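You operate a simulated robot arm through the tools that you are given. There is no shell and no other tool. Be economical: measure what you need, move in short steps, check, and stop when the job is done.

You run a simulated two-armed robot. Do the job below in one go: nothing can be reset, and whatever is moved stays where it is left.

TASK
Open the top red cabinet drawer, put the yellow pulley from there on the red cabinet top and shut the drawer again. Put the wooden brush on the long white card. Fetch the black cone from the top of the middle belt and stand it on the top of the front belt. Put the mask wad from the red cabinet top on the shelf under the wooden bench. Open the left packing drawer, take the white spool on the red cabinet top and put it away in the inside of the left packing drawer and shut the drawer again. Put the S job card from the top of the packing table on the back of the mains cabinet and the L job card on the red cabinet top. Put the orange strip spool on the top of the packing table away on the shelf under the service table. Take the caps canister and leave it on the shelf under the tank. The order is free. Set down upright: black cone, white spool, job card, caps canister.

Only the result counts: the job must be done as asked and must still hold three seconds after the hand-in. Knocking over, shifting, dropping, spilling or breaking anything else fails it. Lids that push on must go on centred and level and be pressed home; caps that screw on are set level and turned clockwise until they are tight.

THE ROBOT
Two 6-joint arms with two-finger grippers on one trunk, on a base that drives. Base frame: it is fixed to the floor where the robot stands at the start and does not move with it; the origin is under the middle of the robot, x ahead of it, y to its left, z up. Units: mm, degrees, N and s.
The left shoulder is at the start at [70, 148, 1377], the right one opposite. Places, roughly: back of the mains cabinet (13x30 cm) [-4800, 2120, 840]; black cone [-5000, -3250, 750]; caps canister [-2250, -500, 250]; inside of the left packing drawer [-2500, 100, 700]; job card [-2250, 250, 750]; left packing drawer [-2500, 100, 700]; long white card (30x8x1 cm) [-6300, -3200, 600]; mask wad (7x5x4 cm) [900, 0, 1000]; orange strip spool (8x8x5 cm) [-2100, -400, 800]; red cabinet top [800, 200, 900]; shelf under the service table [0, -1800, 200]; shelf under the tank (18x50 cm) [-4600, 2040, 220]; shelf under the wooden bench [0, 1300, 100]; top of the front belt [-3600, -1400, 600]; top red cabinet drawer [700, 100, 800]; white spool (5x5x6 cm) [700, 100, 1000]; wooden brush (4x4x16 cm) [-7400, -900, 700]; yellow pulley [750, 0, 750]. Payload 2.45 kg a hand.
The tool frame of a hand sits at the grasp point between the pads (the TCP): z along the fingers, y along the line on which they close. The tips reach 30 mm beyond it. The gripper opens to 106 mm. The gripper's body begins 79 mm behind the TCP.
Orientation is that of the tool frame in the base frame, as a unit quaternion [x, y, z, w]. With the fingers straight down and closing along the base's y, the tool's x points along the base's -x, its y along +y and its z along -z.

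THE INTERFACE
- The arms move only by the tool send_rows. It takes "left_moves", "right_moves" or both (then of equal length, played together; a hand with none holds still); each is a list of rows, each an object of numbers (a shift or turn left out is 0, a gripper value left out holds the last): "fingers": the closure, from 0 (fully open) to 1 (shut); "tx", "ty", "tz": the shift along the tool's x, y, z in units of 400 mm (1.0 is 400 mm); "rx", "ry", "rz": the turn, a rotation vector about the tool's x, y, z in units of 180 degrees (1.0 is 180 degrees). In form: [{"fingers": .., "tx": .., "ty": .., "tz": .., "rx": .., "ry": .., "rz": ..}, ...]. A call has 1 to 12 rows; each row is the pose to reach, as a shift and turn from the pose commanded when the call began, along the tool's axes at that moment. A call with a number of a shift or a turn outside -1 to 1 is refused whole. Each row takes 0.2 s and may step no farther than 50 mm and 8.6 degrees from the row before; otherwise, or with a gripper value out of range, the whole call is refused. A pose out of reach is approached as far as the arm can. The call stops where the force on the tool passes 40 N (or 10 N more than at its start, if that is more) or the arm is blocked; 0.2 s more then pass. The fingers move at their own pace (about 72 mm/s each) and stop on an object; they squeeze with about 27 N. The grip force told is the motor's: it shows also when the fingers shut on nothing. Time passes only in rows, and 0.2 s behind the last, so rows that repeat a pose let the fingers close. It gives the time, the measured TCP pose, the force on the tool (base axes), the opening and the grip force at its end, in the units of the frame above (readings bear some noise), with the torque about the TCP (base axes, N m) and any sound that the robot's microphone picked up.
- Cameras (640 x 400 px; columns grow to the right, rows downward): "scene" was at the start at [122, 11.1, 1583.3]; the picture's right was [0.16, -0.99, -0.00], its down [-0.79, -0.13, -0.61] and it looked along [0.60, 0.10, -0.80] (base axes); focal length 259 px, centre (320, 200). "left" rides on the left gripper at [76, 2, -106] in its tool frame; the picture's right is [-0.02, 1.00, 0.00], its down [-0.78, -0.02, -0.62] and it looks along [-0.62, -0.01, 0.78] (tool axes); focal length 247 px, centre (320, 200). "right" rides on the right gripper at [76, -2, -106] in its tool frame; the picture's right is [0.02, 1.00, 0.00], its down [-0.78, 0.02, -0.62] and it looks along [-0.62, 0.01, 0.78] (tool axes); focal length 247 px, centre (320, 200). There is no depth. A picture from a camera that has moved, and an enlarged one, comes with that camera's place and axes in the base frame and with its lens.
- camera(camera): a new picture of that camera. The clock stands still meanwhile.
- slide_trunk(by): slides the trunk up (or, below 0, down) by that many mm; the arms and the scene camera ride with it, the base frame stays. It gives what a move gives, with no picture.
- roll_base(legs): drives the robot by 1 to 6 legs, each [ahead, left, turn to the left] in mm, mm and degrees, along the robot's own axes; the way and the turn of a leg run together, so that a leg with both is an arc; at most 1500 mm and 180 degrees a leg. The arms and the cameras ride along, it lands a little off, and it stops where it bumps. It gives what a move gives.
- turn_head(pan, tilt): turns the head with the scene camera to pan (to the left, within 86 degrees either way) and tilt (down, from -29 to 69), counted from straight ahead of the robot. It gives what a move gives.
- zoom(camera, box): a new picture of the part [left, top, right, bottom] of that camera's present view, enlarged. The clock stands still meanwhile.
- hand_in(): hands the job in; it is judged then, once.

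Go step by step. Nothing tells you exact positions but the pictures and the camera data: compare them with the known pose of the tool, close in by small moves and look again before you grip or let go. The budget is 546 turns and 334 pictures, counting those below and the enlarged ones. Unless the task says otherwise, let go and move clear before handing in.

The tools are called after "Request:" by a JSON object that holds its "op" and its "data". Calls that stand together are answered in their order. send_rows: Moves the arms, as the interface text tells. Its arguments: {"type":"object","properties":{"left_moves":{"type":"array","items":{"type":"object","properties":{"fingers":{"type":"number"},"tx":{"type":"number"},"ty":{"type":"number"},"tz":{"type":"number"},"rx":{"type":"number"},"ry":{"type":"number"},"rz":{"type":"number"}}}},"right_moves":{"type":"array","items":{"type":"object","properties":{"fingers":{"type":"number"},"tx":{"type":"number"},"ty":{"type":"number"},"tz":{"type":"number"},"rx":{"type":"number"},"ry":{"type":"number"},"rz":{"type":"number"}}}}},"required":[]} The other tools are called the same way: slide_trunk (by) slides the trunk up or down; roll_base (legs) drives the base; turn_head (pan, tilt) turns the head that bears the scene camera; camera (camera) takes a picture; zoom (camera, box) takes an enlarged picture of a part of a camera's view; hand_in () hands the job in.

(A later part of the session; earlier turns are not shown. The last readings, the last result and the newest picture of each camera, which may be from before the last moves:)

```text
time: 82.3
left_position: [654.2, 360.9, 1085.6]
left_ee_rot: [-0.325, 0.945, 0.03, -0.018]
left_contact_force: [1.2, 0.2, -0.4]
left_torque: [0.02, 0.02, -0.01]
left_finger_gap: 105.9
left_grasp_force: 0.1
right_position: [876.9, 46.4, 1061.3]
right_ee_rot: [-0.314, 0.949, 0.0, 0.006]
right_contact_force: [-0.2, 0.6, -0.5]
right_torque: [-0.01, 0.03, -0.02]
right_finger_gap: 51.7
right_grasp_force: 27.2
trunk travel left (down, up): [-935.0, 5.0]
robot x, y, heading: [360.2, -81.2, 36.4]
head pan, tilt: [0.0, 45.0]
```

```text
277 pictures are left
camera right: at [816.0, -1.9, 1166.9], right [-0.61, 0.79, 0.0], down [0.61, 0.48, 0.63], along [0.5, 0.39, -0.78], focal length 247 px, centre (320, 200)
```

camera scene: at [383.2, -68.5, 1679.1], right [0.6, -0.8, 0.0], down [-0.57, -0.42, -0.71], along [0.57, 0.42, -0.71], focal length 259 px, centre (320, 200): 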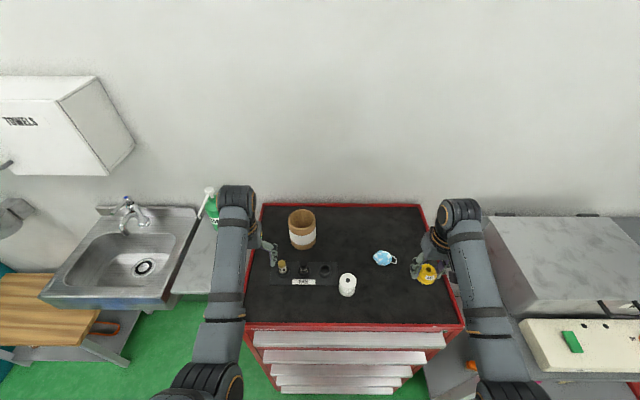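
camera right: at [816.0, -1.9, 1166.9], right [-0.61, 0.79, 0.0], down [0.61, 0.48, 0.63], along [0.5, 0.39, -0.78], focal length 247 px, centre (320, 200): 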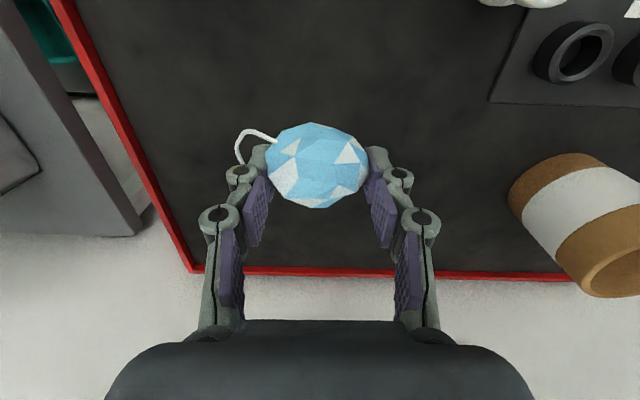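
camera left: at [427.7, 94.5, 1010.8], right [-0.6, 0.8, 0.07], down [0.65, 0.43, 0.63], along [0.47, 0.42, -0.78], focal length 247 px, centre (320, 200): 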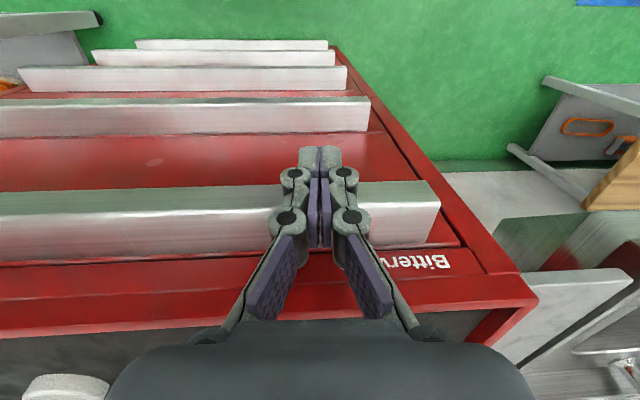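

Mask held. Now the left hand goes to the white spool near (724, 81).

Request:
{"op": "roll_base", "data": {"legs": [[-110, -187, 0]]}}

Request:
{"op": "send_rows", "data": {"left_moves": [{"ty": -0.1, "rx": 0.0215, "ry": -0.0043, "rz": 0.0074}, {"ty": -0.2, "rx": 0.0215, "ry": -0.0043, "rz": 0.0074}]}}

Request:
{"op": "camera", "data": {"camera": "left"}}

Request:
{"op": "camera", "data": {"camera": "scene"}}

```text
time: 84.0
left_position: [675.8, 147.5, 1084.8]
left_ee_rot: [-0.326, 0.945, 0.029, -0.018]
left_contact_force: [0.2, -0.3, -0.2]
left_torque: [-0.04, 0.0, 0.01]
left_finger_gap: 106.2
left_grasp_force: 0.0
right_position: [899.3, -165.6, 1060.3]
right_ee_rot: [-0.315, 0.949, -0.001, 0.006]
right_contact_force: [0.0, 0.6, 0.0]
right_torque: [-0.03, 0.04, 0.03]
right_finger_gap: 50.2
right_grasp_force: 27.2
trunk travel left (down, up): [-935.0, 5.0]
robot x, y, heading: [383.6, -298.3, 36.6]
head pan, tilt: [0.0, 45.0]
```

```text
time: 84.8
left_position: [679.2, 151.7, 1071.6]
left_ee_rot: [-0.34, 0.937, 0.074, -0.021]
left_contact_force: [0.5, -1.0, 0.0]
left_torque: [0.02, 0.01, -0.01]
left_finger_gap: 105.9
left_grasp_force: 0.0
right_position: [898.6, -167.9, 1062.1]
right_ee_rot: [-0.316, 0.949, 0.001, 0.006]
right_contact_force: [-0.2, -0.7, -0.7]
right_torque: [0.02, -0.03, 0.0]
right_finger_gap: 51.0
right_grasp_force: 27.2
trunk travel left (down, up): [-935.0, 5.0]
robot x, y, heading: [383.4, -296.9, 36.6]
head pan, tilt: [0.0, 45.0]
stopped in row 2 (left hand): the arm was blocked; the commanded pose is now the measured one
```

```text
276 pictures are left
camera left: at [630.2, 91.0, 1175.1], right [-0.62, 0.77, 0.15], down [0.67, 0.41, 0.62], along [0.41, 0.49, -0.77], focal length 247 px, centre (320, 200)
```

left: 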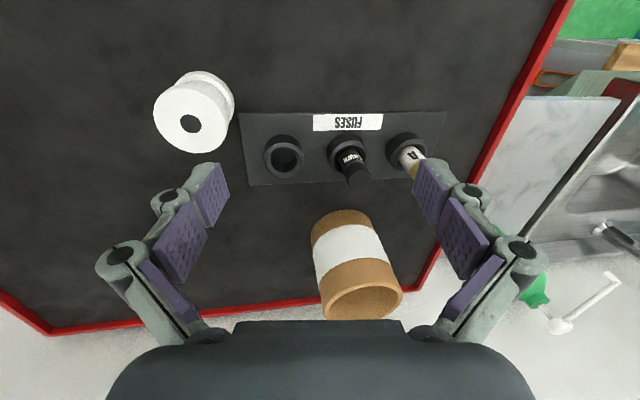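

```text
275 pictures are left
camera scene: at [488.7, -221.4, 1678.8], right [0.6, -0.8, 0.0], down [-0.57, -0.42, -0.71], along [0.57, 0.42, -0.71], focal length 259 px, centre (320, 200)
```

scene: 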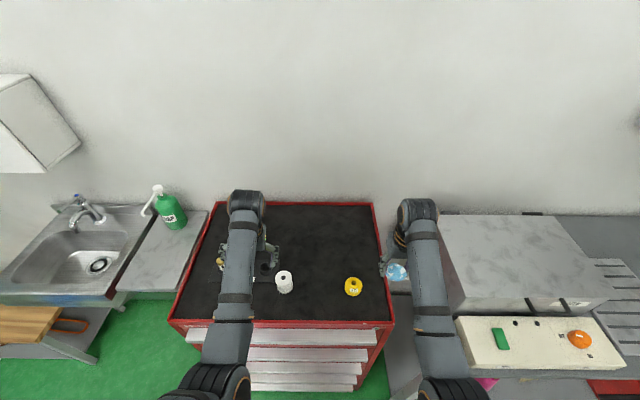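

Request:
{"op": "send_rows", "data": {"left_moves": [{"ty": 0.03, "rx": 0.025, "ry": 0.001, "rz": 0.009}, {"ty": 0.06, "rx": 0.049, "ry": 0.002, "rz": 0.0175}, {"ty": 0.06, "rx": 0.049, "ry": 0.002, "rz": 0.0175}]}}

```text
time: 85.5
left_position: [667.0, 166.9, 1074.1]
left_ee_rot: [-0.314, 0.95, -0.001, -0.001]
left_contact_force: [-0.1, 1.2, 0.7]
left_torque: [0.03, 0.0, 0.03]
left_finger_gap: 106.2
left_grasp_force: 0.2
right_position: [900.5, -170.0, 1060.0]
right_ee_rot: [-0.316, 0.949, 0.001, 0.007]
right_contact_force: [-0.2, 0.1, -0.7]
right_torque: [0.01, -0.02, -0.02]
right_finger_gap: 50.9
right_grasp_force: 26.2
trunk travel left (down, up): [-935.0, 5.0]
robot x, y, heading: [383.9, -302.0, 36.6]
head pan, tilt: [0.0, 45.0]
```

Request:
{"op": "send_rows", "data": {"right_moves": [{"tx": 0.07, "ty": 0.05}, {"tx": 0.14, "ty": 0.1}, {"tx": 0.21, "ty": 0.1}, {"tx": 0.28, "ty": 0.1}]}}

Request:
{"op": "camera", "data": {"camera": "scene"}}

```text
time: 86.7
left_position: [664.9, 169.2, 1074.6]
left_ee_rot: [-0.315, 0.949, -0.001, -0.001]
left_contact_force: [-0.3, -0.3, -0.3]
left_torque: [0.0, -0.03, 0.0]
left_finger_gap: 106.2
left_grasp_force: 0.0
right_position: [821.7, -243.0, 1059.4]
right_ee_rot: [-0.322, 0.944, -0.066, 0.039]
right_contact_force: [0.5, 0.0, 0.6]
right_torque: [0.01, 0.01, 0.02]
right_finger_gap: 51.2
right_grasp_force: 26.9
trunk travel left (down, up): [-935.0, 5.0]
robot x, y, heading: [386.6, -297.1, 36.5]
head pan, tilt: [0.0, 45.0]
stopped in row 4 (right hand): the arm was blocked; the commanded pose is now the measured one
```

```text
274 pictures are left
camera scene: at [487.5, -221.8, 1678.9], right [0.6, -0.8, 0.0], down [-0.57, -0.42, -0.71], along [0.57, 0.42, -0.71], focal length 259 px, centre (320, 200)
```

scene: 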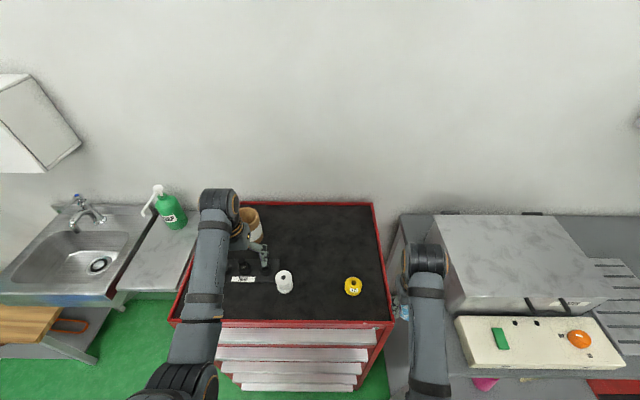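

Request:
{"op": "roll_base", "data": {"legs": [[-5, -103, 0]]}}

Request:
{"op": "camera", "data": {"camera": "left"}}

```text
time: 87.8
left_position: [719.9, 85.4, 1074.4]
left_ee_rot: [-0.314, 0.949, -0.002, 0.0]
left_contact_force: [-0.4, 0.2, -0.5]
left_torque: [-0.05, -0.02, 0.02]
left_finger_gap: 106.0
left_grasp_force: 0.0
right_position: [878.9, -325.1, 1059.9]
right_ee_rot: [-0.322, 0.944, -0.067, 0.039]
right_contact_force: [0.2, 0.0, -0.9]
right_torque: [-0.04, 0.02, 0.04]
right_finger_gap: 51.2
right_grasp_force: 26.9
trunk travel left (down, up): [-935.0, 5.0]
robot x, y, heading: [439.9, -388.0, 36.5]
head pan, tilt: [0.0, 45.0]
```

```text
273 pictures are left
camera left: at [658.4, 41.3, 1179.7], right [-0.58, 0.81, 0.0], down [0.64, 0.46, 0.62], along [0.51, 0.36, -0.78], focal length 247 px, centre (320, 200)
```

left: 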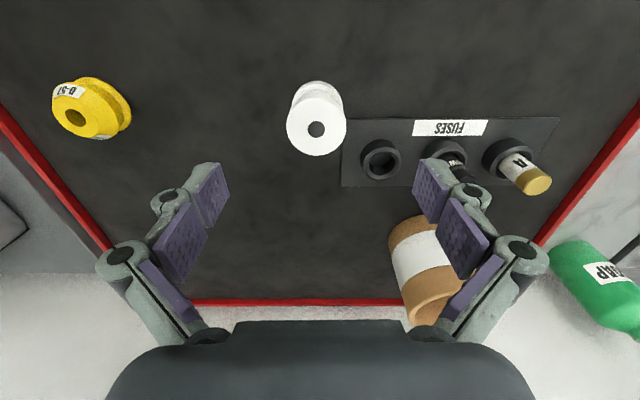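

Request:
{"op": "send_rows", "data": {"left_moves": [{"tz": 0.06, "fingers": 0.3, "tx": -0.006}, {"tz": 0.12, "tx": -0.006}, {"tz": 0.18, "tx": -0.006}]}}

Request:
{"op": "camera", "data": {"camera": "left"}}

```text
time: 88.6
left_position: [724.7, 82.9, 1002.8]
left_ee_rot: [-0.314, 0.949, -0.001, -0.001]
left_contact_force: [0.9, -0.2, 0.2]
left_torque: [0.02, 0.0, 0.04]
left_finger_gap: 74.2
left_grasp_force: 0.0
right_position: [881.0, -329.7, 1059.8]
right_ee_rot: [-0.322, 0.944, -0.066, 0.038]
right_contact_force: [-0.4, -0.3, -0.4]
right_torque: [0.05, 0.01, 0.02]
right_finger_gap: 51.2
right_grasp_force: 26.9
trunk travel left (down, up): [-935.0, 5.0]
robot x, y, heading: [441.8, -385.0, 36.8]
head pan, tilt: [0.0, 45.0]
```

```text
272 pictures are left
camera left: at [663.1, 38.5, 1108.7], right [-0.58, 0.81, 0.0], down [0.64, 0.46, 0.62], along [0.51, 0.36, -0.78], focal length 247 px, centre (320, 200)
```

left: 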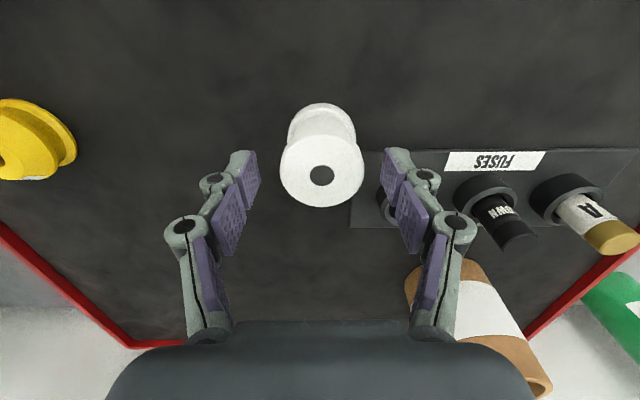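

Request:
{"op": "send_rows", "data": {"left_moves": [{"tz": 0.035}, {"tz": 0.07}, {"tz": 0.07, "fingers": 1}, {"tz": 0.07, "fingers": 1}, {"tz": 0.07, "fingers": 1}]}}

Request:
{"op": "send_rows", "data": {"left_moves": [{"tz": -0.02}, {"tz": -0.1}, {"tz": -0.18}, {"tz": -0.25}]}}

Request:
{"op": "camera", "data": {"camera": "left"}}

Request:
{"op": "camera", "data": {"camera": "scene"}}

```text
time: 89.8
left_position: [725.1, 84.3, 974.3]
left_ee_rot: [-0.314, 0.949, -0.001, -0.001]
left_contact_force: [-0.3, -0.7, 0.2]
left_torque: [0.02, 0.02, -0.01]
left_finger_gap: 45.4
left_grasp_force: 26.7
right_position: [881.1, -328.3, 1059.4]
right_ee_rot: [-0.323, 0.943, -0.065, 0.038]
right_contact_force: [1.1, -0.7, -0.5]
right_torque: [-0.02, -0.02, 0.01]
right_finger_gap: 51.0
right_grasp_force: 26.7
trunk travel left (down, up): [-935.0, 5.0]
robot x, y, heading: [443.0, -388.5, 36.5]
head pan, tilt: [0.0, 45.0]
```

```text
time: 90.8
left_position: [723.8, 83.4, 1074.8]
left_ee_rot: [-0.315, 0.949, -0.001, -0.001]
left_contact_force: [0.8, -1.1, -1.3]
left_torque: [0.0, -0.03, 0.01]
left_finger_gap: 45.5
left_grasp_force: 27.1
right_position: [880.4, -327.6, 1061.2]
right_ee_rot: [-0.322, 0.944, -0.065, 0.039]
right_contact_force: [0.3, 0.1, -0.9]
right_torque: [0.03, -0.01, 0.02]
right_finger_gap: 51.0
right_grasp_force: 26.8
trunk travel left (down, up): [-935.0, 5.0]
robot x, y, heading: [436.6, -383.3, 36.6]
head pan, tilt: [0.0, 45.0]
```

```text
271 pictures are left
camera left: at [662.0, 39.8, 1180.5], right [-0.58, 0.81, 0.0], down [0.64, 0.46, 0.62], along [0.51, 0.36, -0.78], focal length 247 px, centre (320, 200)
```

left: 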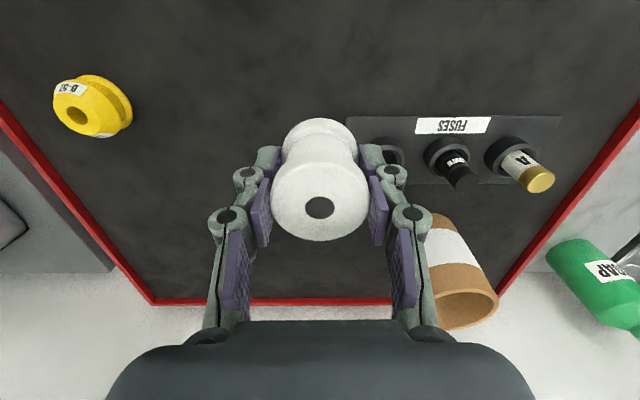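

```text
270 pictures are left
camera scene: at [546.2, -307.1, 1678.7], right [0.6, -0.8, 0.0], down [-0.57, -0.42, -0.71], along [0.57, 0.42, -0.71], focal length 259 px, centre (320, 200)
```

scene: 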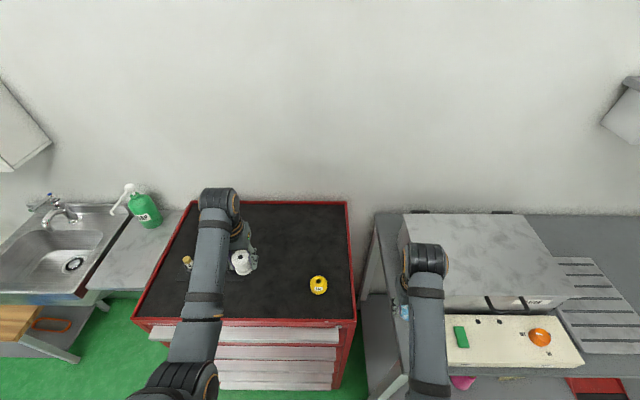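

Both held. I back off and strafe left to the wooden bench, then look.

Request:
{"op": "roll_base", "data": {"legs": [[-420, 0, 0], [0, 880, 0], [0, 880, 0]]}}

Request:
{"op": "camera", "data": {"camera": "scene"}}

```text
time: 101.9
left_position: [-659.6, 1241.7, 1074.7]
left_ee_rot: [-0.312, 0.95, -0.002, 0.0]
left_contact_force: [-0.1, -0.3, -1.6]
left_torque: [-0.05, -0.02, 0.02]
left_finger_gap: 45.5
left_grasp_force: 27.3
right_position: [-504.3, 828.2, 1059.6]
right_ee_rot: [-0.319, 0.945, -0.066, 0.038]
right_contact_force: [0.0, -0.3, 0.9]
right_torque: [0.04, -0.03, 0.01]
right_finger_gap: 50.6
right_grasp_force: 26.8
trunk travel left (down, up): [-935.0, 5.0]
robot x, y, heading: [-941.4, 779.0, 36.4]
head pan, tilt: [0.0, 45.0]
```

```text
269 pictures are left
camera scene: at [-839.1, 850.4, 1678.8], right [0.59, -0.81, 0.0], down [-0.57, -0.42, -0.71], along [0.57, 0.42, -0.71], focal length 259 px, centre (320, 200)
```

scene: 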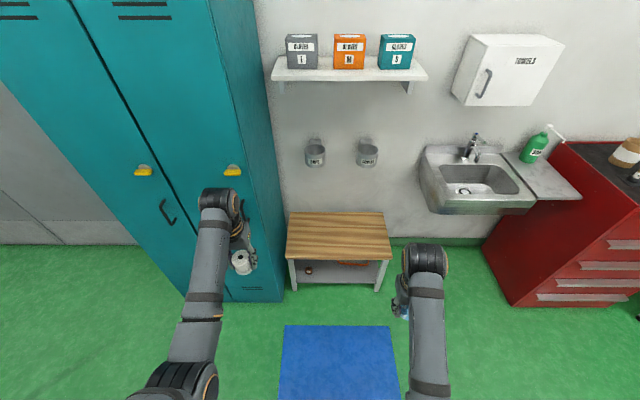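

Request:
{"op": "slide_trunk", "data": {"by": -500}}

Request:
{"op": "turn_head", "data": {"pan": 0, "tilt": 35}}

Request:
{"op": "zoom", "data": {"camera": "scene", "box": [220, 130, 460, 280]}}

```text
refused: -500 is not a number from -400 to 400
```

```text
time: 102.6
left_position: [-659.3, 1241.6, 1074.4]
left_ee_rot: [-0.311, 0.95, -0.001, -0.001]
left_contact_force: [0.9, 0.2, -1.1]
left_torque: [0.03, -0.01, 0.01]
left_finger_gap: 45.2
left_grasp_force: 27.0
right_position: [-506.5, 829.4, 1060.4]
right_ee_rot: [-0.32, 0.944, -0.066, 0.038]
right_contact_force: [0.1, 0.0, 0.1]
right_torque: [-0.02, 0.01, -0.01]
right_finger_gap: 50.5
right_grasp_force: 27.0
trunk travel left (down, up): [-935.0, 5.0]
robot x, y, heading: [-942.2, 776.5, 36.3]
head pan, tilt: [0.0, 35.0]
```

```text
2.67 times, centred on (340, 205) of scene
camera zoom: at [-834.5, 855.5, 1693.5], right [0.59, -0.81, 0.0], down [-0.46, -0.34, -0.82], along [0.66, 0.49, -0.57], focal length 691 px, centre (267, 187)
```

zoom: 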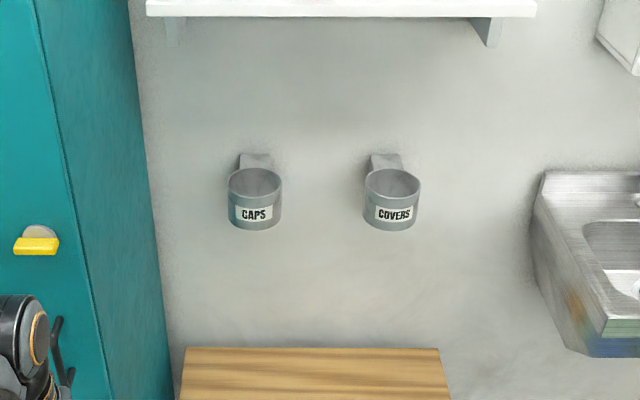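

Request:
{"op": "send_rows", "data": {"right_moves": [{"tx": -0.09, "ty": -0.05, "rx": -0.02, "ry": 0.005, "rz": 0.003}, {"tx": -0.18, "ty": -0.1, "rx": -0.0475, "ry": 0.01, "rz": 0.006}, {"tx": -0.25, "ty": -0.14, "rx": -0.0475, "ry": 0.01, "rz": 0.006}]}}

Request:
{"op": "slide_trunk", "data": {"by": -400}}

Request:
{"op": "slide_trunk", "data": {"by": -350}}

Request:
{"op": "camera", "data": {"camera": "scene"}}

Request:
{"op": "zoom", "data": {"camera": "scene", "box": [220, 130, 460, 280]}}

```text
time: 103.4
left_position: [-660.7, 1242.5, 1074.8]
left_ee_rot: [-0.312, 0.95, -0.002, 0.0]
left_contact_force: [-1.1, 0.5, -1.0]
left_torque: [-0.03, -0.01, 0.0]
left_finger_gap: 45.0
left_grasp_force: 26.2
right_position: [-390.6, 846.0, 1072.5]
right_ee_rot: [-0.312, 0.95, 0.0, 0.0]
right_contact_force: [0.4, 0.6, 0.0]
right_torque: [-0.03, 0.01, -0.01]
right_finger_gap: 50.8
right_grasp_force: 26.9
trunk travel left (down, up): [-935.0, 5.0]
robot x, y, heading: [-943.7, 774.5, 36.4]
head pan, tilt: [0.0, 35.0]
```

```text
time: 107.3
left_position: [-658.9, 1241.8, 675.4]
left_ee_rot: [-0.312, 0.95, -0.001, 0.0]
left_contact_force: [0.3, -0.6, -0.7]
left_torque: [0.04, 0.01, 0.02]
left_finger_gap: 45.0
left_grasp_force: 26.8
right_position: [-393.1, 846.5, 672.4]
right_ee_rot: [-0.311, 0.95, 0.0, 0.0]
right_contact_force: [0.5, -0.3, 0.6]
right_torque: [-0.01, 0.0, 0.04]
right_finger_gap: 50.4
right_grasp_force: 27.6
trunk travel left (down, up): [-535.0, 405.0]
robot x, y, heading: [-945.2, 777.2, 36.3]
head pan, tilt: [0.0, 35.0]
```

```text
time: 110.7
left_position: [-659.5, 1242.9, 324.8]
left_ee_rot: [-0.312, 0.95, -0.001, 0.0]
left_contact_force: [0.6, 0.5, -1.1]
left_torque: [0.0, 0.01, -0.03]
left_finger_gap: 45.3
left_grasp_force: 27.0
right_position: [-391.3, 845.1, 322.3]
right_ee_rot: [-0.312, 0.95, 0.0, 0.001]
right_contact_force: [0.3, -0.6, -0.2]
right_torque: [-0.01, -0.02, -0.02]
right_finger_gap: 50.5
right_grasp_force: 26.3
trunk travel left (down, up): [-185.0, 755.0]
robot x, y, heading: [-944.8, 774.4, 36.4]
head pan, tilt: [0.0, 35.0]
```

```text
267 pictures are left
camera scene: at [-834.5, 855.2, 943.6], right [0.59, -0.81, 0.0], down [-0.46, -0.34, -0.82], along [0.66, 0.49, -0.57], focal length 259 px, centre (320, 200)
```

scene: 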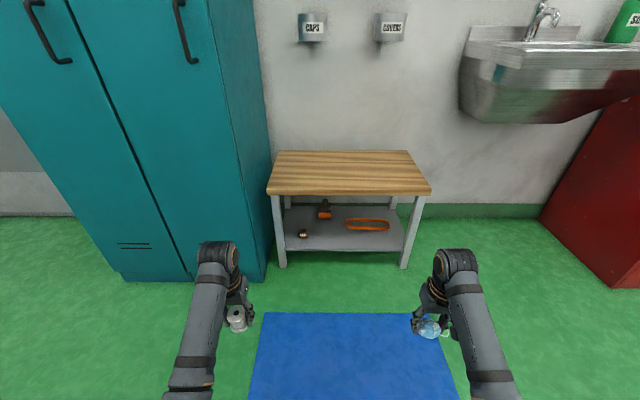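

```text
2.67 times, centred on (340, 205) of scene
camera zoom: at [-834.5, 855.2, 943.6], right [0.59, -0.81, 0.0], down [-0.46, -0.34, -0.82], along [0.66, 0.49, -0.57], focal length 691 px, centre (267, 187)
```

zoom: 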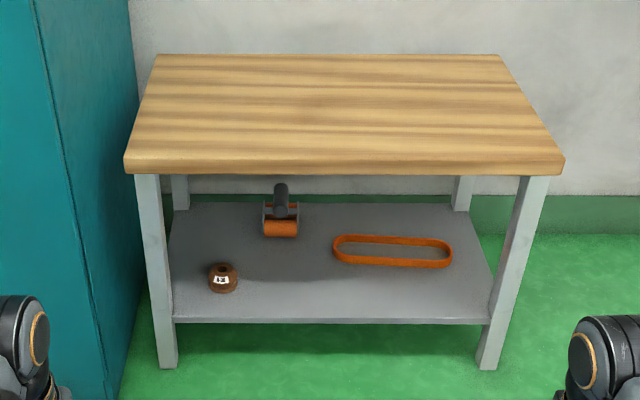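

Free spot: on the front strip of the bench shelf, in front of the orange belt. I pitch the right hand forward 50°, then go in yawed left so the left hand stays clear of the locker.

Request:
{"op": "send_rows", "data": {"right_moves": [{"ry": -0.0463}, {"ry": -0.0926}, {"ry": -0.1389}, {"ry": -0.1852}, {"ry": -0.2315}, {"ry": -0.2778}]}}

Request:
{"op": "roll_base", "data": {"legs": [[0, -305, 0], [200, 0, 0], [0, 0, 40]]}}

Request:
{"op": "camera", "data": {"camera": "scene"}}

Request:
{"op": "camera", "data": {"camera": "right"}}

```text
time: 112.1
left_position: [-660.1, 1242.2, 324.3]
left_ee_rot: [-0.312, 0.95, -0.001, 0.0]
left_contact_force: [0.1, -0.7, -1.9]
left_torque: [0.02, -0.01, -0.01]
left_finger_gap: 45.4
left_grasp_force: 27.1
right_position: [-392.5, 845.5, 322.6]
right_ee_rot: [-0.283, 0.86, 0.133, 0.403]
right_contact_force: [0.0, -0.1, 0.9]
right_torque: [0.03, -0.02, -0.02]
right_finger_gap: 50.5
right_grasp_force: 27.8
trunk travel left (down, up): [-185.0, 755.0]
robot x, y, heading: [-944.8, 771.5, 36.5]
head pan, tilt: [0.0, 35.0]
```

```text
time: 117.2
left_position: [-686.0, 1188.7, 325.8]
left_ee_rot: [-0.616, 0.788, -0.002, 0.001]
left_contact_force: [0.6, -0.5, -1.3]
left_torque: [-0.01, 0.02, 0.02]
left_finger_gap: 45.1
left_grasp_force: 26.9
right_position: [-228.4, 1054.5, 323.8]
right_ee_rot: [-0.558, 0.714, 0.26, 0.333]
right_contact_force: [0.6, -0.4, -0.6]
right_torque: [-0.04, 0.03, 0.04]
right_finger_gap: 50.4
right_grasp_force: 27.1
trunk travel left (down, up): [-185.0, 755.0]
robot x, y, heading: [-605.1, 648.4, 76.0]
head pan, tilt: [0.0, 35.0]
```

```text
265 pictures are left
camera scene: at [-584.6, 782.1, 945.5], right [0.97, -0.24, 0.01], down [-0.13, -0.56, -0.82], along [0.2, 0.79, -0.57], focal length 259 px, centre (320, 200)
```

scene: 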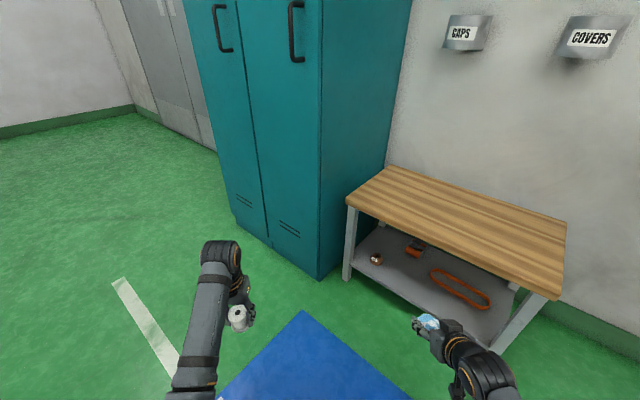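

```text
264 pictures are left
camera right: at [-256.8, 927.3, 334.4], right [-0.97, 0.23, -0.02], down [-0.01, 0.03, 1.0], along [0.23, 0.97, -0.03], focal length 247 px, centre (320, 200)
```

right: 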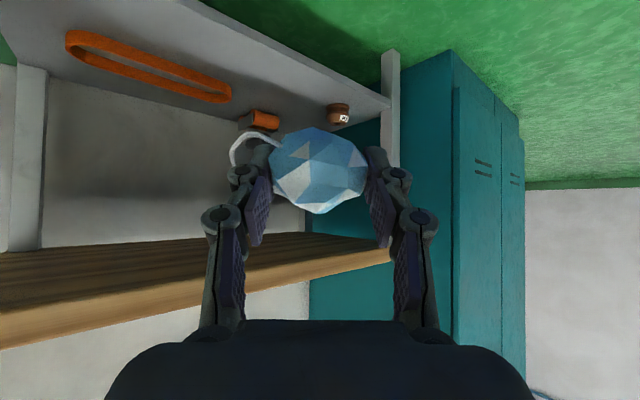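

Request:
{"op": "slide_trunk", "data": {"by": -145}}

Request:
{"op": "roll_base", "data": {"legs": [[0, -152, 0], [110, 0, 0]]}}

Request:
{"op": "camera", "data": {"camera": "scene"}}

Request:
{"op": "camera", "data": {"camera": "right"}}

```text
time: 118.9
left_position: [-682.6, 1187.9, 182.5]
left_ee_rot: [-0.617, 0.787, 0.002, -0.002]
left_contact_force: [0.6, -0.7, -0.2]
left_torque: [0.04, 0.01, 0.02]
left_finger_gap: 45.2
left_grasp_force: 27.5
right_position: [-223.9, 1054.4, 174.8]
right_ee_rot: [-0.556, 0.716, 0.264, 0.33]
right_contact_force: [0.2, 0.4, 0.2]
right_torque: [-0.03, 0.0, 0.05]
right_finger_gap: 50.0
right_grasp_force: 26.6
trunk travel left (down, up): [-40.0, 900.0]
robot x, y, heading: [-605.2, 648.5, 76.0]
head pan, tilt: [0.0, 35.0]
```

```text
time: 121.1
left_position: [-508.6, 1260.7, 182.9]
left_ee_rot: [-0.616, 0.788, 0.002, -0.002]
left_contact_force: [-0.5, -1.1, -0.8]
left_torque: [0.0, 0.02, -0.04]
left_finger_gap: 45.0
left_grasp_force: 27.4
right_position: [-49.7, 1126.9, 174.9]
right_ee_rot: [-0.556, 0.715, 0.264, 0.33]
right_contact_force: [-0.3, 0.5, -0.3]
right_torque: [0.01, 0.05, 0.0]
right_finger_gap: 50.0
right_grasp_force: 26.9
trunk travel left (down, up): [-40.0, 900.0]
robot x, y, heading: [-434.2, 721.4, 75.8]
head pan, tilt: [0.0, 35.0]
```

```text
263 pictures are left
camera scene: at [-403.3, 844.1, 802.2], right [0.97, -0.24, 0.0], down [-0.14, -0.55, -0.83], along [0.2, 0.8, -0.56], focal length 259 px, centre (320, 200)
```

scene: 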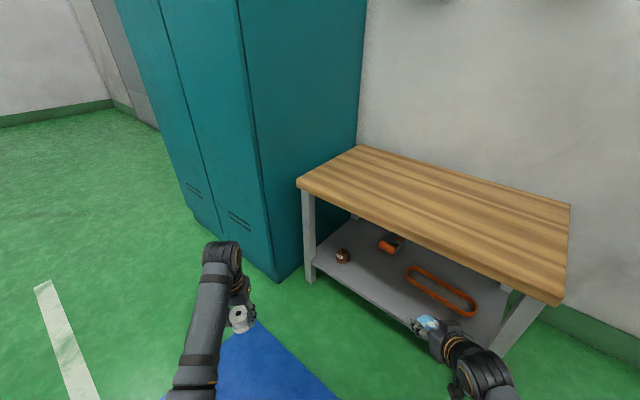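

```text
262 pictures are left
camera right: at [-79.6, 999.0, 185.8], right [-0.97, 0.23, -0.01], down [0.0, 0.03, 1.0], along [0.23, 0.97, -0.03], focal length 247 px, centre (320, 200)
```

right: 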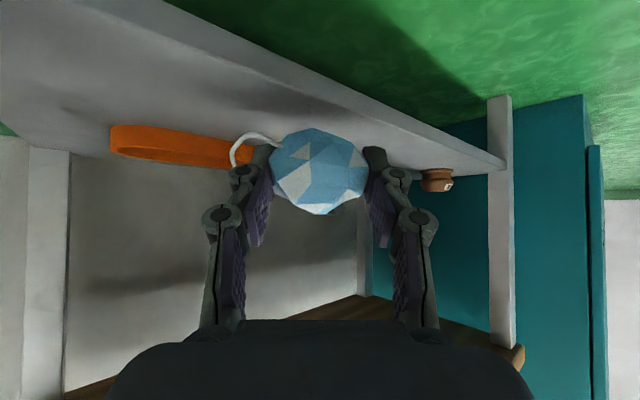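

Request:
{"op": "roll_base", "data": {"legs": [[88, 0, 0]]}}

Request:
{"op": "camera", "data": {"camera": "scene"}}

Request:
{"op": "camera", "data": {"camera": "right"}}

```text
time: 122.2
left_position: [-486.2, 1348.0, 176.5]
left_ee_rot: [-0.616, 0.788, 0.0, -0.007]
left_contact_force: [-0.2, 0.3, -0.5]
left_torque: [-0.02, 0.0, -0.02]
left_finger_gap: 45.2
left_grasp_force: 26.4
right_position: [-27.9, 1213.2, 170.1]
right_ee_rot: [-0.557, 0.717, 0.262, 0.327]
right_contact_force: [-0.1, -0.1, 0.2]
right_torque: [0.02, 0.01, 0.04]
right_finger_gap: 49.8
right_grasp_force: 27.3
trunk travel left (down, up): [-40.0, 900.0]
robot x, y, heading: [-411.4, 805.9, 76.1]
head pan, tilt: [0.0, 35.0]
```

```text
261 pictures are left
camera scene: at [-381.9, 929.8, 802.2], right [0.97, -0.24, 0.0], down [-0.14, -0.55, -0.83], along [0.2, 0.8, -0.56], focal length 259 px, centre (320, 200)
```

scene: 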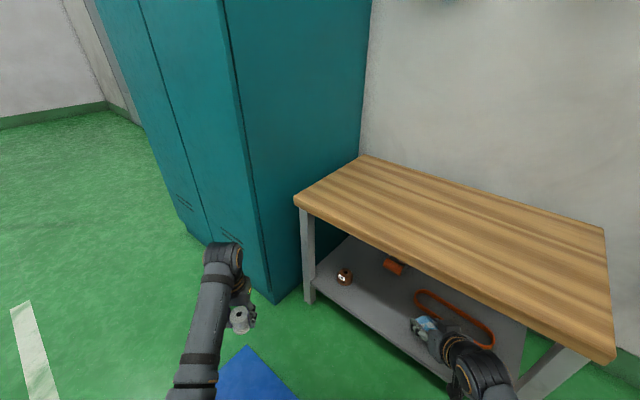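

```text
260 pictures are left
camera right: at [-57.8, 1086.4, 181.2], right [-0.97, 0.23, -0.01], down [0.0, 0.04, 1.0], along [0.23, 0.97, -0.04], focal length 247 px, centre (320, 200)
```

right: 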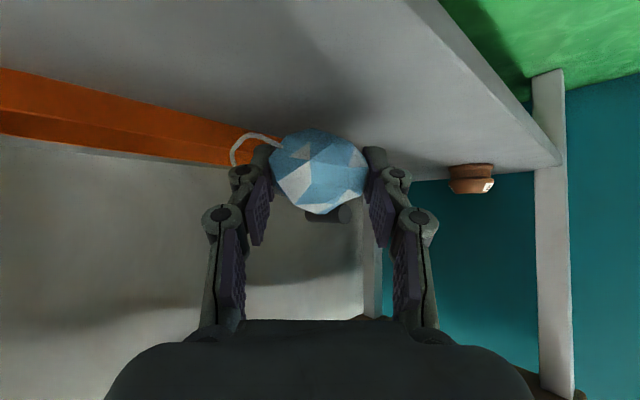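

Request:
{"op": "zoom", "data": {"camera": "scene", "box": [320, 230, 560, 390]}}

```text
2.50 times, centred on (440, 310) of scene
camera zoom: at [-381.9, 929.8, 802.2], right [0.97, -0.24, 0.0], down [-0.14, -0.55, -0.83], along [0.2, 0.8, -0.56], focal length 648 px, centre (20, -75)
```

zoom: 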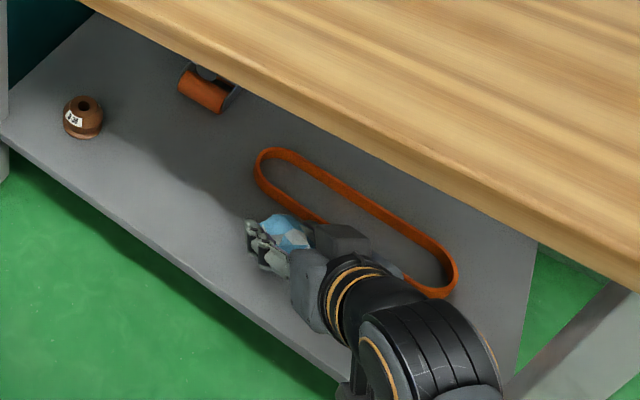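

Request:
{"op": "roll_base", "data": {"legs": [[-12, 0, 0]]}}

Request:
{"op": "slide_trunk", "data": {"by": -10}}

Request:
{"op": "slide_trunk", "data": {"by": -6}}

Request:
{"op": "camera", "data": {"camera": "right"}}

```text
time: 122.9
left_position: [-490.6, 1336.6, 169.5]
left_ee_rot: [-0.615, 0.788, -0.004, -0.011]
left_contact_force: [-0.9, 0.3, -0.9]
left_torque: [0.01, 0.04, 0.0]
left_finger_gap: 45.4
left_grasp_force: 27.4
right_position: [-30.8, 1203.7, 164.0]
right_ee_rot: [-0.559, 0.719, 0.258, 0.322]
right_contact_force: [-1.2, -0.3, 0.3]
right_torque: [0.01, 0.01, -0.03]
right_finger_gap: 49.7
right_grasp_force: 26.6
trunk travel left (down, up): [-40.0, 900.0]
robot x, y, heading: [-414.6, 795.5, 75.8]
head pan, tilt: [0.0, 35.0]
```

```text
time: 123.5
left_position: [-490.1, 1339.3, 158.5]
left_ee_rot: [-0.616, 0.788, -0.004, -0.014]
left_contact_force: [0.6, 0.4, -1.4]
left_torque: [0.01, -0.01, -0.03]
left_finger_gap: 45.3
left_grasp_force: 27.0
right_position: [-30.4, 1206.6, 155.6]
right_ee_rot: [-0.559, 0.719, 0.26, 0.322]
right_contact_force: [1.2, 3.1, 23.8]
right_torque: [0.19, -0.01, 0.01]
right_finger_gap: 50.4
right_grasp_force: 27.1
trunk travel left (down, up): [-30.0, 910.0]
robot x, y, heading: [-418.9, 793.2, 76.0]
head pan, tilt: [0.0, 35.0]
```

```text
time: 124.1
left_position: [-490.2, 1341.2, 162.4]
left_ee_rot: [-0.616, 0.787, 0.004, -0.012]
left_contact_force: [0.0, 0.9, -1.3]
left_torque: [0.02, -0.01, 0.0]
left_finger_gap: 45.1
left_grasp_force: 26.7
right_position: [-31.1, 1205.3, 152.8]
right_ee_rot: [-0.556, 0.719, 0.264, 0.321]
right_contact_force: [-1.1, 7.5, 22.9]
right_torque: [0.27, -0.02, 0.0]
right_finger_gap: 50.7
right_grasp_force: 26.9
trunk travel left (down, up): [-24.0, 916.0]
robot x, y, heading: [-412.7, 794.3, 76.1]
head pan, tilt: [0.0, 35.0]
```

```text
258 pictures are left
camera right: at [-59.7, 1078.4, 163.6], right [-0.97, 0.23, 0.01], down [0.01, 0.04, 1.0], along [0.23, 0.97, -0.04], focal length 247 px, centre (320, 200)
```

right: 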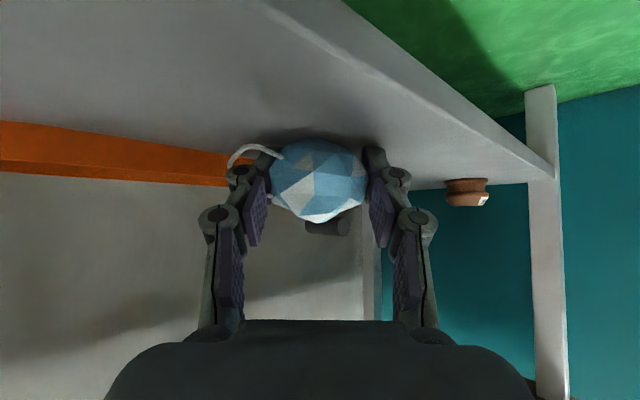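

Mask rests on the shelf. Release and pull out.

Request:
{"op": "send_rows", "data": {"right_moves": [{"fingers": 0.3}, {"fingers": 0.3}, {"fingers": 0.3}]}}

Request:
{"op": "roll_base", "data": {"legs": [[-120, 0, 0], [-350, 0, 0]]}}

Request:
{"op": "camera", "data": {"camera": "scene"}}

Request:
{"op": "zoom", "data": {"camera": "scene", "box": [320, 150, 540, 300]}}

```text
time: 124.9
left_position: [-490.3, 1340.9, 163.6]
left_ee_rot: [-0.616, 0.788, 0.003, -0.013]
left_contact_force: [-0.2, 0.1, -0.9]
left_torque: [-0.02, 0.02, -0.05]
left_finger_gap: 45.0
left_grasp_force: 27.3
right_position: [-29.2, 1204.9, 148.0]
right_ee_rot: [-0.556, 0.722, 0.261, 0.319]
right_contact_force: [-0.8, 0.9, 2.4]
right_torque: [0.01, -0.08, 0.08]
right_finger_gap: 75.4
right_grasp_force: 0.0
trunk travel left (down, up): [-24.0, 916.0]
robot x, y, heading: [-412.7, 792.0, 76.0]
head pan, tilt: [0.0, 35.0]
```

```text
time: 128.0
left_position: [-603.6, 888.4, 164.0]
left_ee_rot: [-0.617, 0.787, 0.006, -0.012]
left_contact_force: [-0.3, 0.8, -1.6]
left_torque: [-0.01, 0.0, 0.0]
left_finger_gap: 45.2
left_grasp_force: 27.2
right_position: [-143.3, 753.7, 146.5]
right_ee_rot: [-0.559, 0.719, 0.264, 0.318]
right_contact_force: [0.1, -0.3, -0.3]
right_torque: [0.02, 0.03, 0.01]
right_finger_gap: 73.7
right_grasp_force: 0.1
trunk travel left (down, up): [-24.0, 916.0]
robot x, y, heading: [-527.0, 339.7, 76.4]
head pan, tilt: [0.0, 35.0]
```

```text
257 pictures are left
camera scene: at [-489.6, 463.1, 788.4], right [0.97, -0.24, -0.01], down [-0.14, -0.54, -0.83], along [0.19, 0.8, -0.56], focal length 259 px, centre (320, 200)
```

scene: 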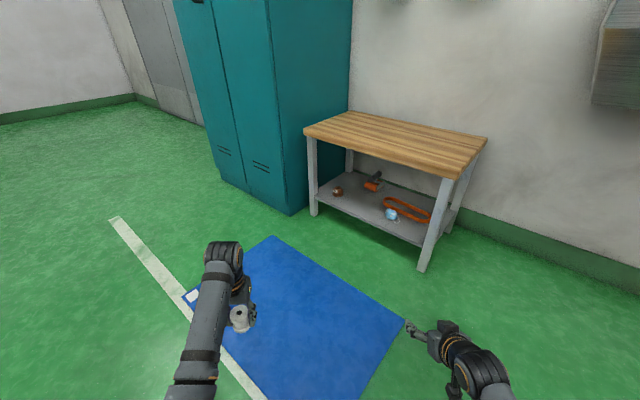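

```text
2.67 times, centred on (430, 225) of scene
camera zoom: at [-489.6, 463.1, 788.4], right [0.97, -0.24, -0.01], down [-0.14, -0.54, -0.83], along [0.19, 0.8, -0.56], focal length 691 px, centre (27, 133)
```

zoom: 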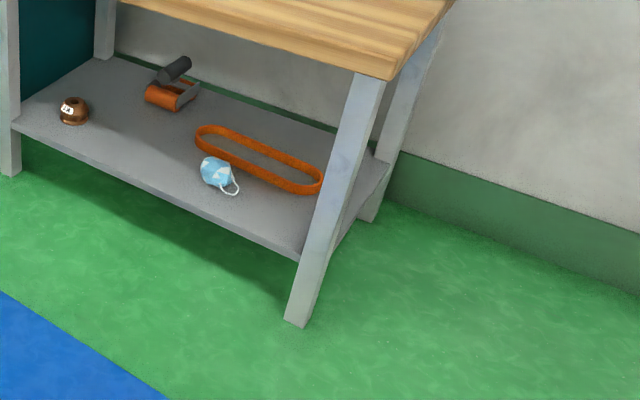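

Mask done. Restore the right hand, raise the trunk and turn to the packing table.

Request:
{"op": "send_rows", "data": {"right_moves": [{"ry": 0.0463, "fingers": 0}, {"ry": 0.0926}, {"ry": 0.1389}, {"ry": 0.1852}, {"ry": 0.2315}, {"ry": 0.2778}]}}

Request:
{"op": "slide_trunk", "data": {"by": 400}}

Request:
{"op": "slide_trunk", "data": {"by": 400}}

Request:
{"op": "roll_base", "data": {"legs": [[0, 0, 104]]}}

Request:
{"op": "turn_head", "data": {"pan": 0, "tilt": 25}}

Request:
{"op": "camera", "data": {"camera": "scene"}}

```text
time: 129.4
left_position: [-604.4, 888.4, 163.3]
left_ee_rot: [-0.618, 0.786, 0.005, -0.011]
left_contact_force: [-0.1, 0.0, -0.8]
left_torque: [0.02, 0.04, 0.02]
left_finger_gap: 44.9
left_grasp_force: 27.0
right_position: [-144.5, 752.1, 145.9]
right_ee_rot: [-0.617, 0.787, 0.003, -0.016]
right_contact_force: [-0.9, 0.0, -0.3]
right_torque: [0.0, -0.04, -0.02]
right_finger_gap: 105.7
right_grasp_force: 0.0
trunk travel left (down, up): [-24.0, 916.0]
robot x, y, heading: [-530.0, 338.5, 76.5]
head pan, tilt: [0.0, 35.0]
```

```text
time: 133.2
left_position: [-603.3, 888.5, 550.5]
left_ee_rot: [-0.617, 0.787, -0.005, -0.014]
left_contact_force: [-0.5, 0.4, -1.0]
left_torque: [0.02, -0.01, 0.0]
left_finger_gap: 45.3
left_grasp_force: 26.7
right_position: [-144.7, 752.2, 539.8]
right_ee_rot: [-0.617, 0.787, -0.005, -0.017]
right_contact_force: [0.0, -0.7, 0.0]
right_torque: [0.04, -0.01, 0.01]
right_finger_gap: 106.3
right_grasp_force: 0.1
trunk travel left (down, up): [-424.0, 516.0]
robot x, y, heading: [-524.2, 337.0, 76.3]
head pan, tilt: [0.0, 35.0]
```

```text
time: 137.0
left_position: [-604.8, 889.3, 949.0]
left_ee_rot: [-0.618, 0.786, -0.004, -0.013]
left_contact_force: [0.3, 0.1, -1.2]
left_torque: [-0.02, 0.01, -0.02]
left_finger_gap: 45.2
left_grasp_force: 26.9
right_position: [-145.5, 753.4, 938.6]
right_ee_rot: [-0.617, 0.786, -0.007, -0.016]
right_contact_force: [-0.2, 0.4, 0.3]
right_torque: [0.01, 0.02, 0.0]
right_finger_gap: 105.8
right_grasp_force: 0.1
trunk travel left (down, up): [-824.0, 116.0]
robot x, y, heading: [-527.8, 340.7, 76.1]
head pan, tilt: [0.0, 35.0]
```

```text
time: 141.8
left_position: [-1043.5, 142.1, 949.6]
left_ee_rot: [1.0, -0.007, 0.013, 0.005]
left_contact_force: [0.5, -0.3, -0.1]
left_torque: [0.0, 0.0, -0.02]
left_finger_gap: 45.0
left_grasp_force: 26.7
right_position: [-1013.5, 621.4, 940.1]
right_ee_rot: [1.0, -0.009, 0.017, 0.006]
right_contact_force: [-0.3, 0.3, -0.8]
right_torque: [0.01, 0.03, -0.03]
right_finger_gap: 106.0
right_grasp_force: 0.0
trunk travel left (down, up): [-824.0, 116.0]
robot x, y, heading: [-527.3, 338.0, 179.0]
head pan, tilt: [0.0, 35.0]
```

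```text
time: 142.5
left_position: [-1044.7, 143.0, 949.1]
left_ee_rot: [1.0, -0.007, 0.013, 0.006]
left_contact_force: [0.8, -1.0, -0.7]
left_torque: [0.0, -0.01, -0.02]
left_finger_gap: 45.0
left_grasp_force: 27.8
right_position: [-1013.5, 621.7, 938.9]
right_ee_rot: [1.0, -0.009, 0.018, 0.005]
right_contact_force: [-0.1, -0.6, 0.0]
right_torque: [0.01, -0.05, -0.02]
right_finger_gap: 105.9
right_grasp_force: 0.1
trunk travel left (down, up): [-824.0, 116.0]
robot x, y, heading: [-528.0, 339.5, 179.0]
head pan, tilt: [0.0, 25.0]
```

```text
255 pictures are left
camera scene: at [-670.7, 341.8, 1598.3], right [0.02, 1.0, 0.0], down [0.42, -0.01, -0.91], along [-0.91, 0.01, -0.42], focal length 259 px, centre (320, 200)
```

scene: 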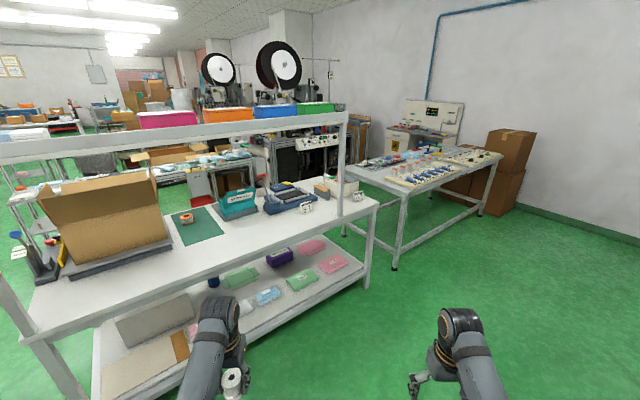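

Request:
{"op": "zoom", "data": {"camera": "scene", "box": [0, 130, 200, 255]}}

Request:
{"op": "zoom", "data": {"camera": "scene", "box": [180, 120, 420, 270]}}

```text
3.20 times, centred on (100, 192) of scene
camera zoom: at [-670.7, 341.8, 1598.3], right [0.02, 1.0, 0.0], down [0.42, -0.01, -0.91], along [-0.91, 0.01, -0.42], focal length 829 px, centre (1024, 224)
```

zoom: 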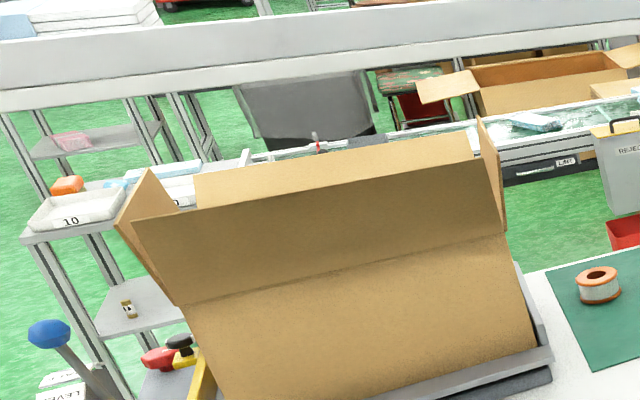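

```text
2.67 times, centred on (300, 195) of scene
camera zoom: at [-670.7, 341.8, 1598.3], right [0.02, 1.0, 0.0], down [0.42, -0.01, -0.91], along [-0.91, 0.01, -0.42], focal length 691 px, centre (373, 213)
```

zoom: 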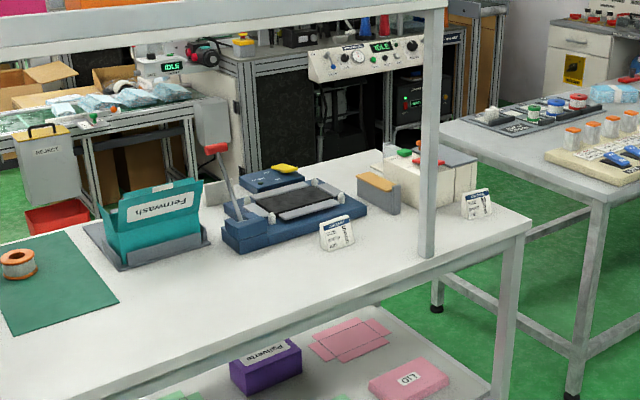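

Request:
{"op": "turn_head", "data": {"pan": 50, "tilt": 25}}

Request:
{"op": "camera", "data": {"camera": "scene"}}

```text
time: 143.7
left_position: [-1044.2, 141.6, 949.8]
left_ee_rot: [1.0, -0.008, 0.012, 0.005]
left_contact_force: [-0.4, -0.6, -0.8]
left_torque: [0.02, 0.0, 0.05]
left_finger_gap: 45.4
left_grasp_force: 26.7
right_position: [-1014.7, 621.2, 939.6]
right_ee_rot: [1.0, -0.009, 0.018, 0.007]
right_contact_force: [0.2, -0.6, 0.4]
right_torque: [0.01, -0.02, 0.0]
right_finger_gap: 106.2
right_grasp_force: 0.0
trunk travel left (down, up): [-824.0, 116.0]
robot x, y, heading: [-529.3, 340.4, 179.0]
head pan, tilt: [50.0, 25.0]
```

```text
252 pictures are left
camera scene: at [-639.0, 270.8, 1598.3], right [-0.76, 0.66, 0.0], down [0.28, 0.32, -0.91], along [-0.59, -0.68, -0.42], focal length 259 px, centre (320, 200)
```

scene: 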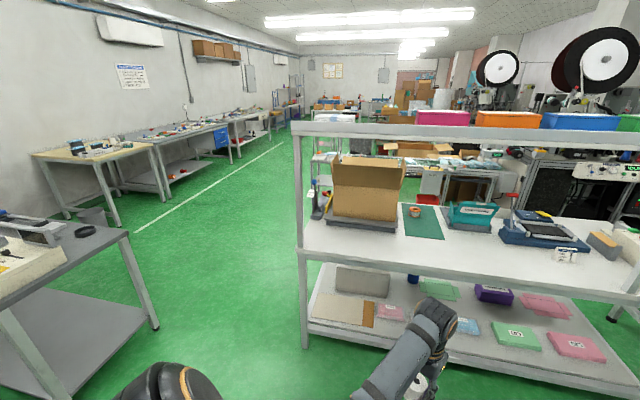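

Request:
{"op": "roll_base", "data": {"legs": [[0, 0, 37.5], [0, 870, 0], [1300, 0, 0]]}}

Request:
{"op": "turn_head", "data": {"pan": -25, "tilt": 25}}

Request:
{"op": "camera", "data": {"camera": "scene"}}

```text
time: 156.1
left_position: [-1335.9, -1603.9, 950.0]
left_ee_rot: [0.95, 0.313, 0.014, 0.002]
left_contact_force: [0.6, -0.5, -1.0]
left_torque: [0.0, 0.0, 0.0]
left_finger_gap: 45.1
left_grasp_force: 26.6
right_position: [-1602.7, -1205.2, 940.1]
right_ee_rot: [0.949, 0.314, 0.018, 0.001]
right_contact_force: [0.2, -0.6, 0.0]
right_torque: [-0.02, -0.01, 0.02]
right_finger_gap: 106.0
right_grasp_force: 0.2
trunk travel left (down, up): [-824.0, 116.0]
robot x, y, heading: [-1043.0, -1134.9, -143.3]
head pan, tilt: [50.0, 25.0]
```

```text
time: 157.6
left_position: [-1337.2, -1604.9, 948.9]
left_ee_rot: [0.949, 0.314, 0.014, 0.001]
left_contact_force: [0.6, -0.2, -1.6]
left_torque: [0.02, 0.0, 0.01]
left_finger_gap: 45.1
left_grasp_force: 27.4
right_position: [-1604.2, -1205.2, 940.0]
right_ee_rot: [0.949, 0.314, 0.018, 0.0]
right_contact_force: [0.8, 0.4, 0.4]
right_torque: [0.04, 0.02, 0.0]
right_finger_gap: 105.9
right_grasp_force: 0.0
trunk travel left (down, up): [-824.0, 116.0]
robot x, y, heading: [-1043.4, -1130.9, -143.4]
head pan, tilt: [-25.0, 25.0]
```

```text
251 pictures are left
camera scene: at [-1178.7, -1181.0, 1598.3], right [-0.2, 0.98, 0.0], down [0.41, 0.09, -0.91], along [-0.89, -0.18, -0.42], focal length 259 px, centre (320, 200)
```

scene: 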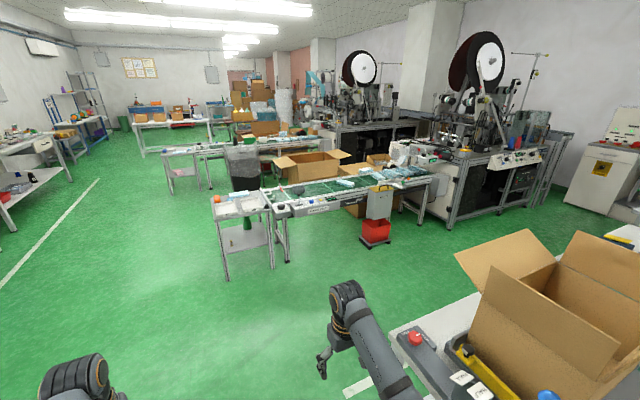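

Request:
{"op": "roll_base", "data": {"legs": [[1360, 0, 0], [0, -1290, 0], [0, 0, 179.9]]}}

Request:
{"op": "turn_head", "data": {"pan": 0, "tilt": 30}}

Request:
{"op": "camera", "data": {"camera": "scene"}}

```text
time: 177.8
left_position: [-2626.1, -447.8, 949.3]
left_ee_rot: [-0.324, 0.946, 0.001, -0.013]
left_contact_force: [-0.5, -0.7, -1.8]
left_torque: [-0.01, -0.02, 0.01]
left_finger_gap: 44.9
left_grasp_force: 26.9
right_position: [-2351.6, -842.1, 938.6]
right_ee_rot: [-0.322, 0.946, 0.0, -0.019]
right_contact_force: [-0.4, -0.2, -0.2]
right_torque: [0.03, -0.01, -0.01]
right_finger_gap: 106.0
right_grasp_force: 0.1
trunk travel left (down, up): [-824.0, 116.0]
robot x, y, heading: [-2904.9, -926.1, 37.8]
head pan, tilt: [-25.0, 25.0]
```

```text
time: 178.7
left_position: [-2626.8, -449.0, 948.4]
left_ee_rot: [-0.323, 0.946, 0.0, -0.014]
left_contact_force: [0.2, -0.1, -1.4]
left_torque: [0.01, -0.03, -0.04]
left_finger_gap: 45.3
left_grasp_force: 26.6
right_position: [-2351.8, -841.1, 939.5]
right_ee_rot: [-0.322, 0.947, 0.0, -0.018]
right_contact_force: [0.0, -0.4, 0.7]
right_torque: [0.01, 0.03, 0.01]
right_finger_gap: 106.0
right_grasp_force: 0.0
trunk travel left (down, up): [-824.0, 116.0]
robot x, y, heading: [-2910.4, -928.0, 37.5]
head pan, tilt: [0.0, 30.0]
```

```text
250 pictures are left
camera scene: at [-2798.1, -840.9, 1590.4], right [0.61, -0.79, 0.0], down [-0.4, -0.31, -0.87], along [0.69, 0.53, -0.5], focal length 259 px, centre (320, 200)
```

scene: 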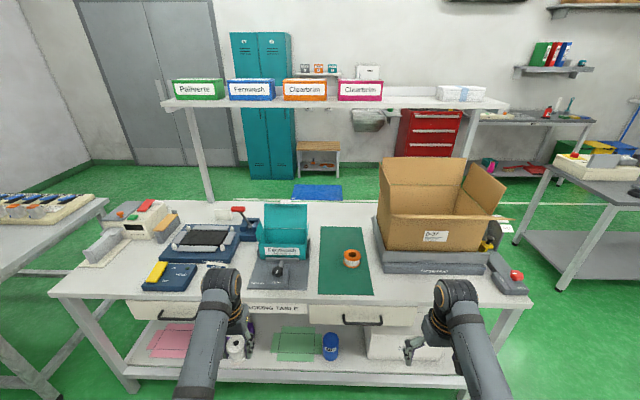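

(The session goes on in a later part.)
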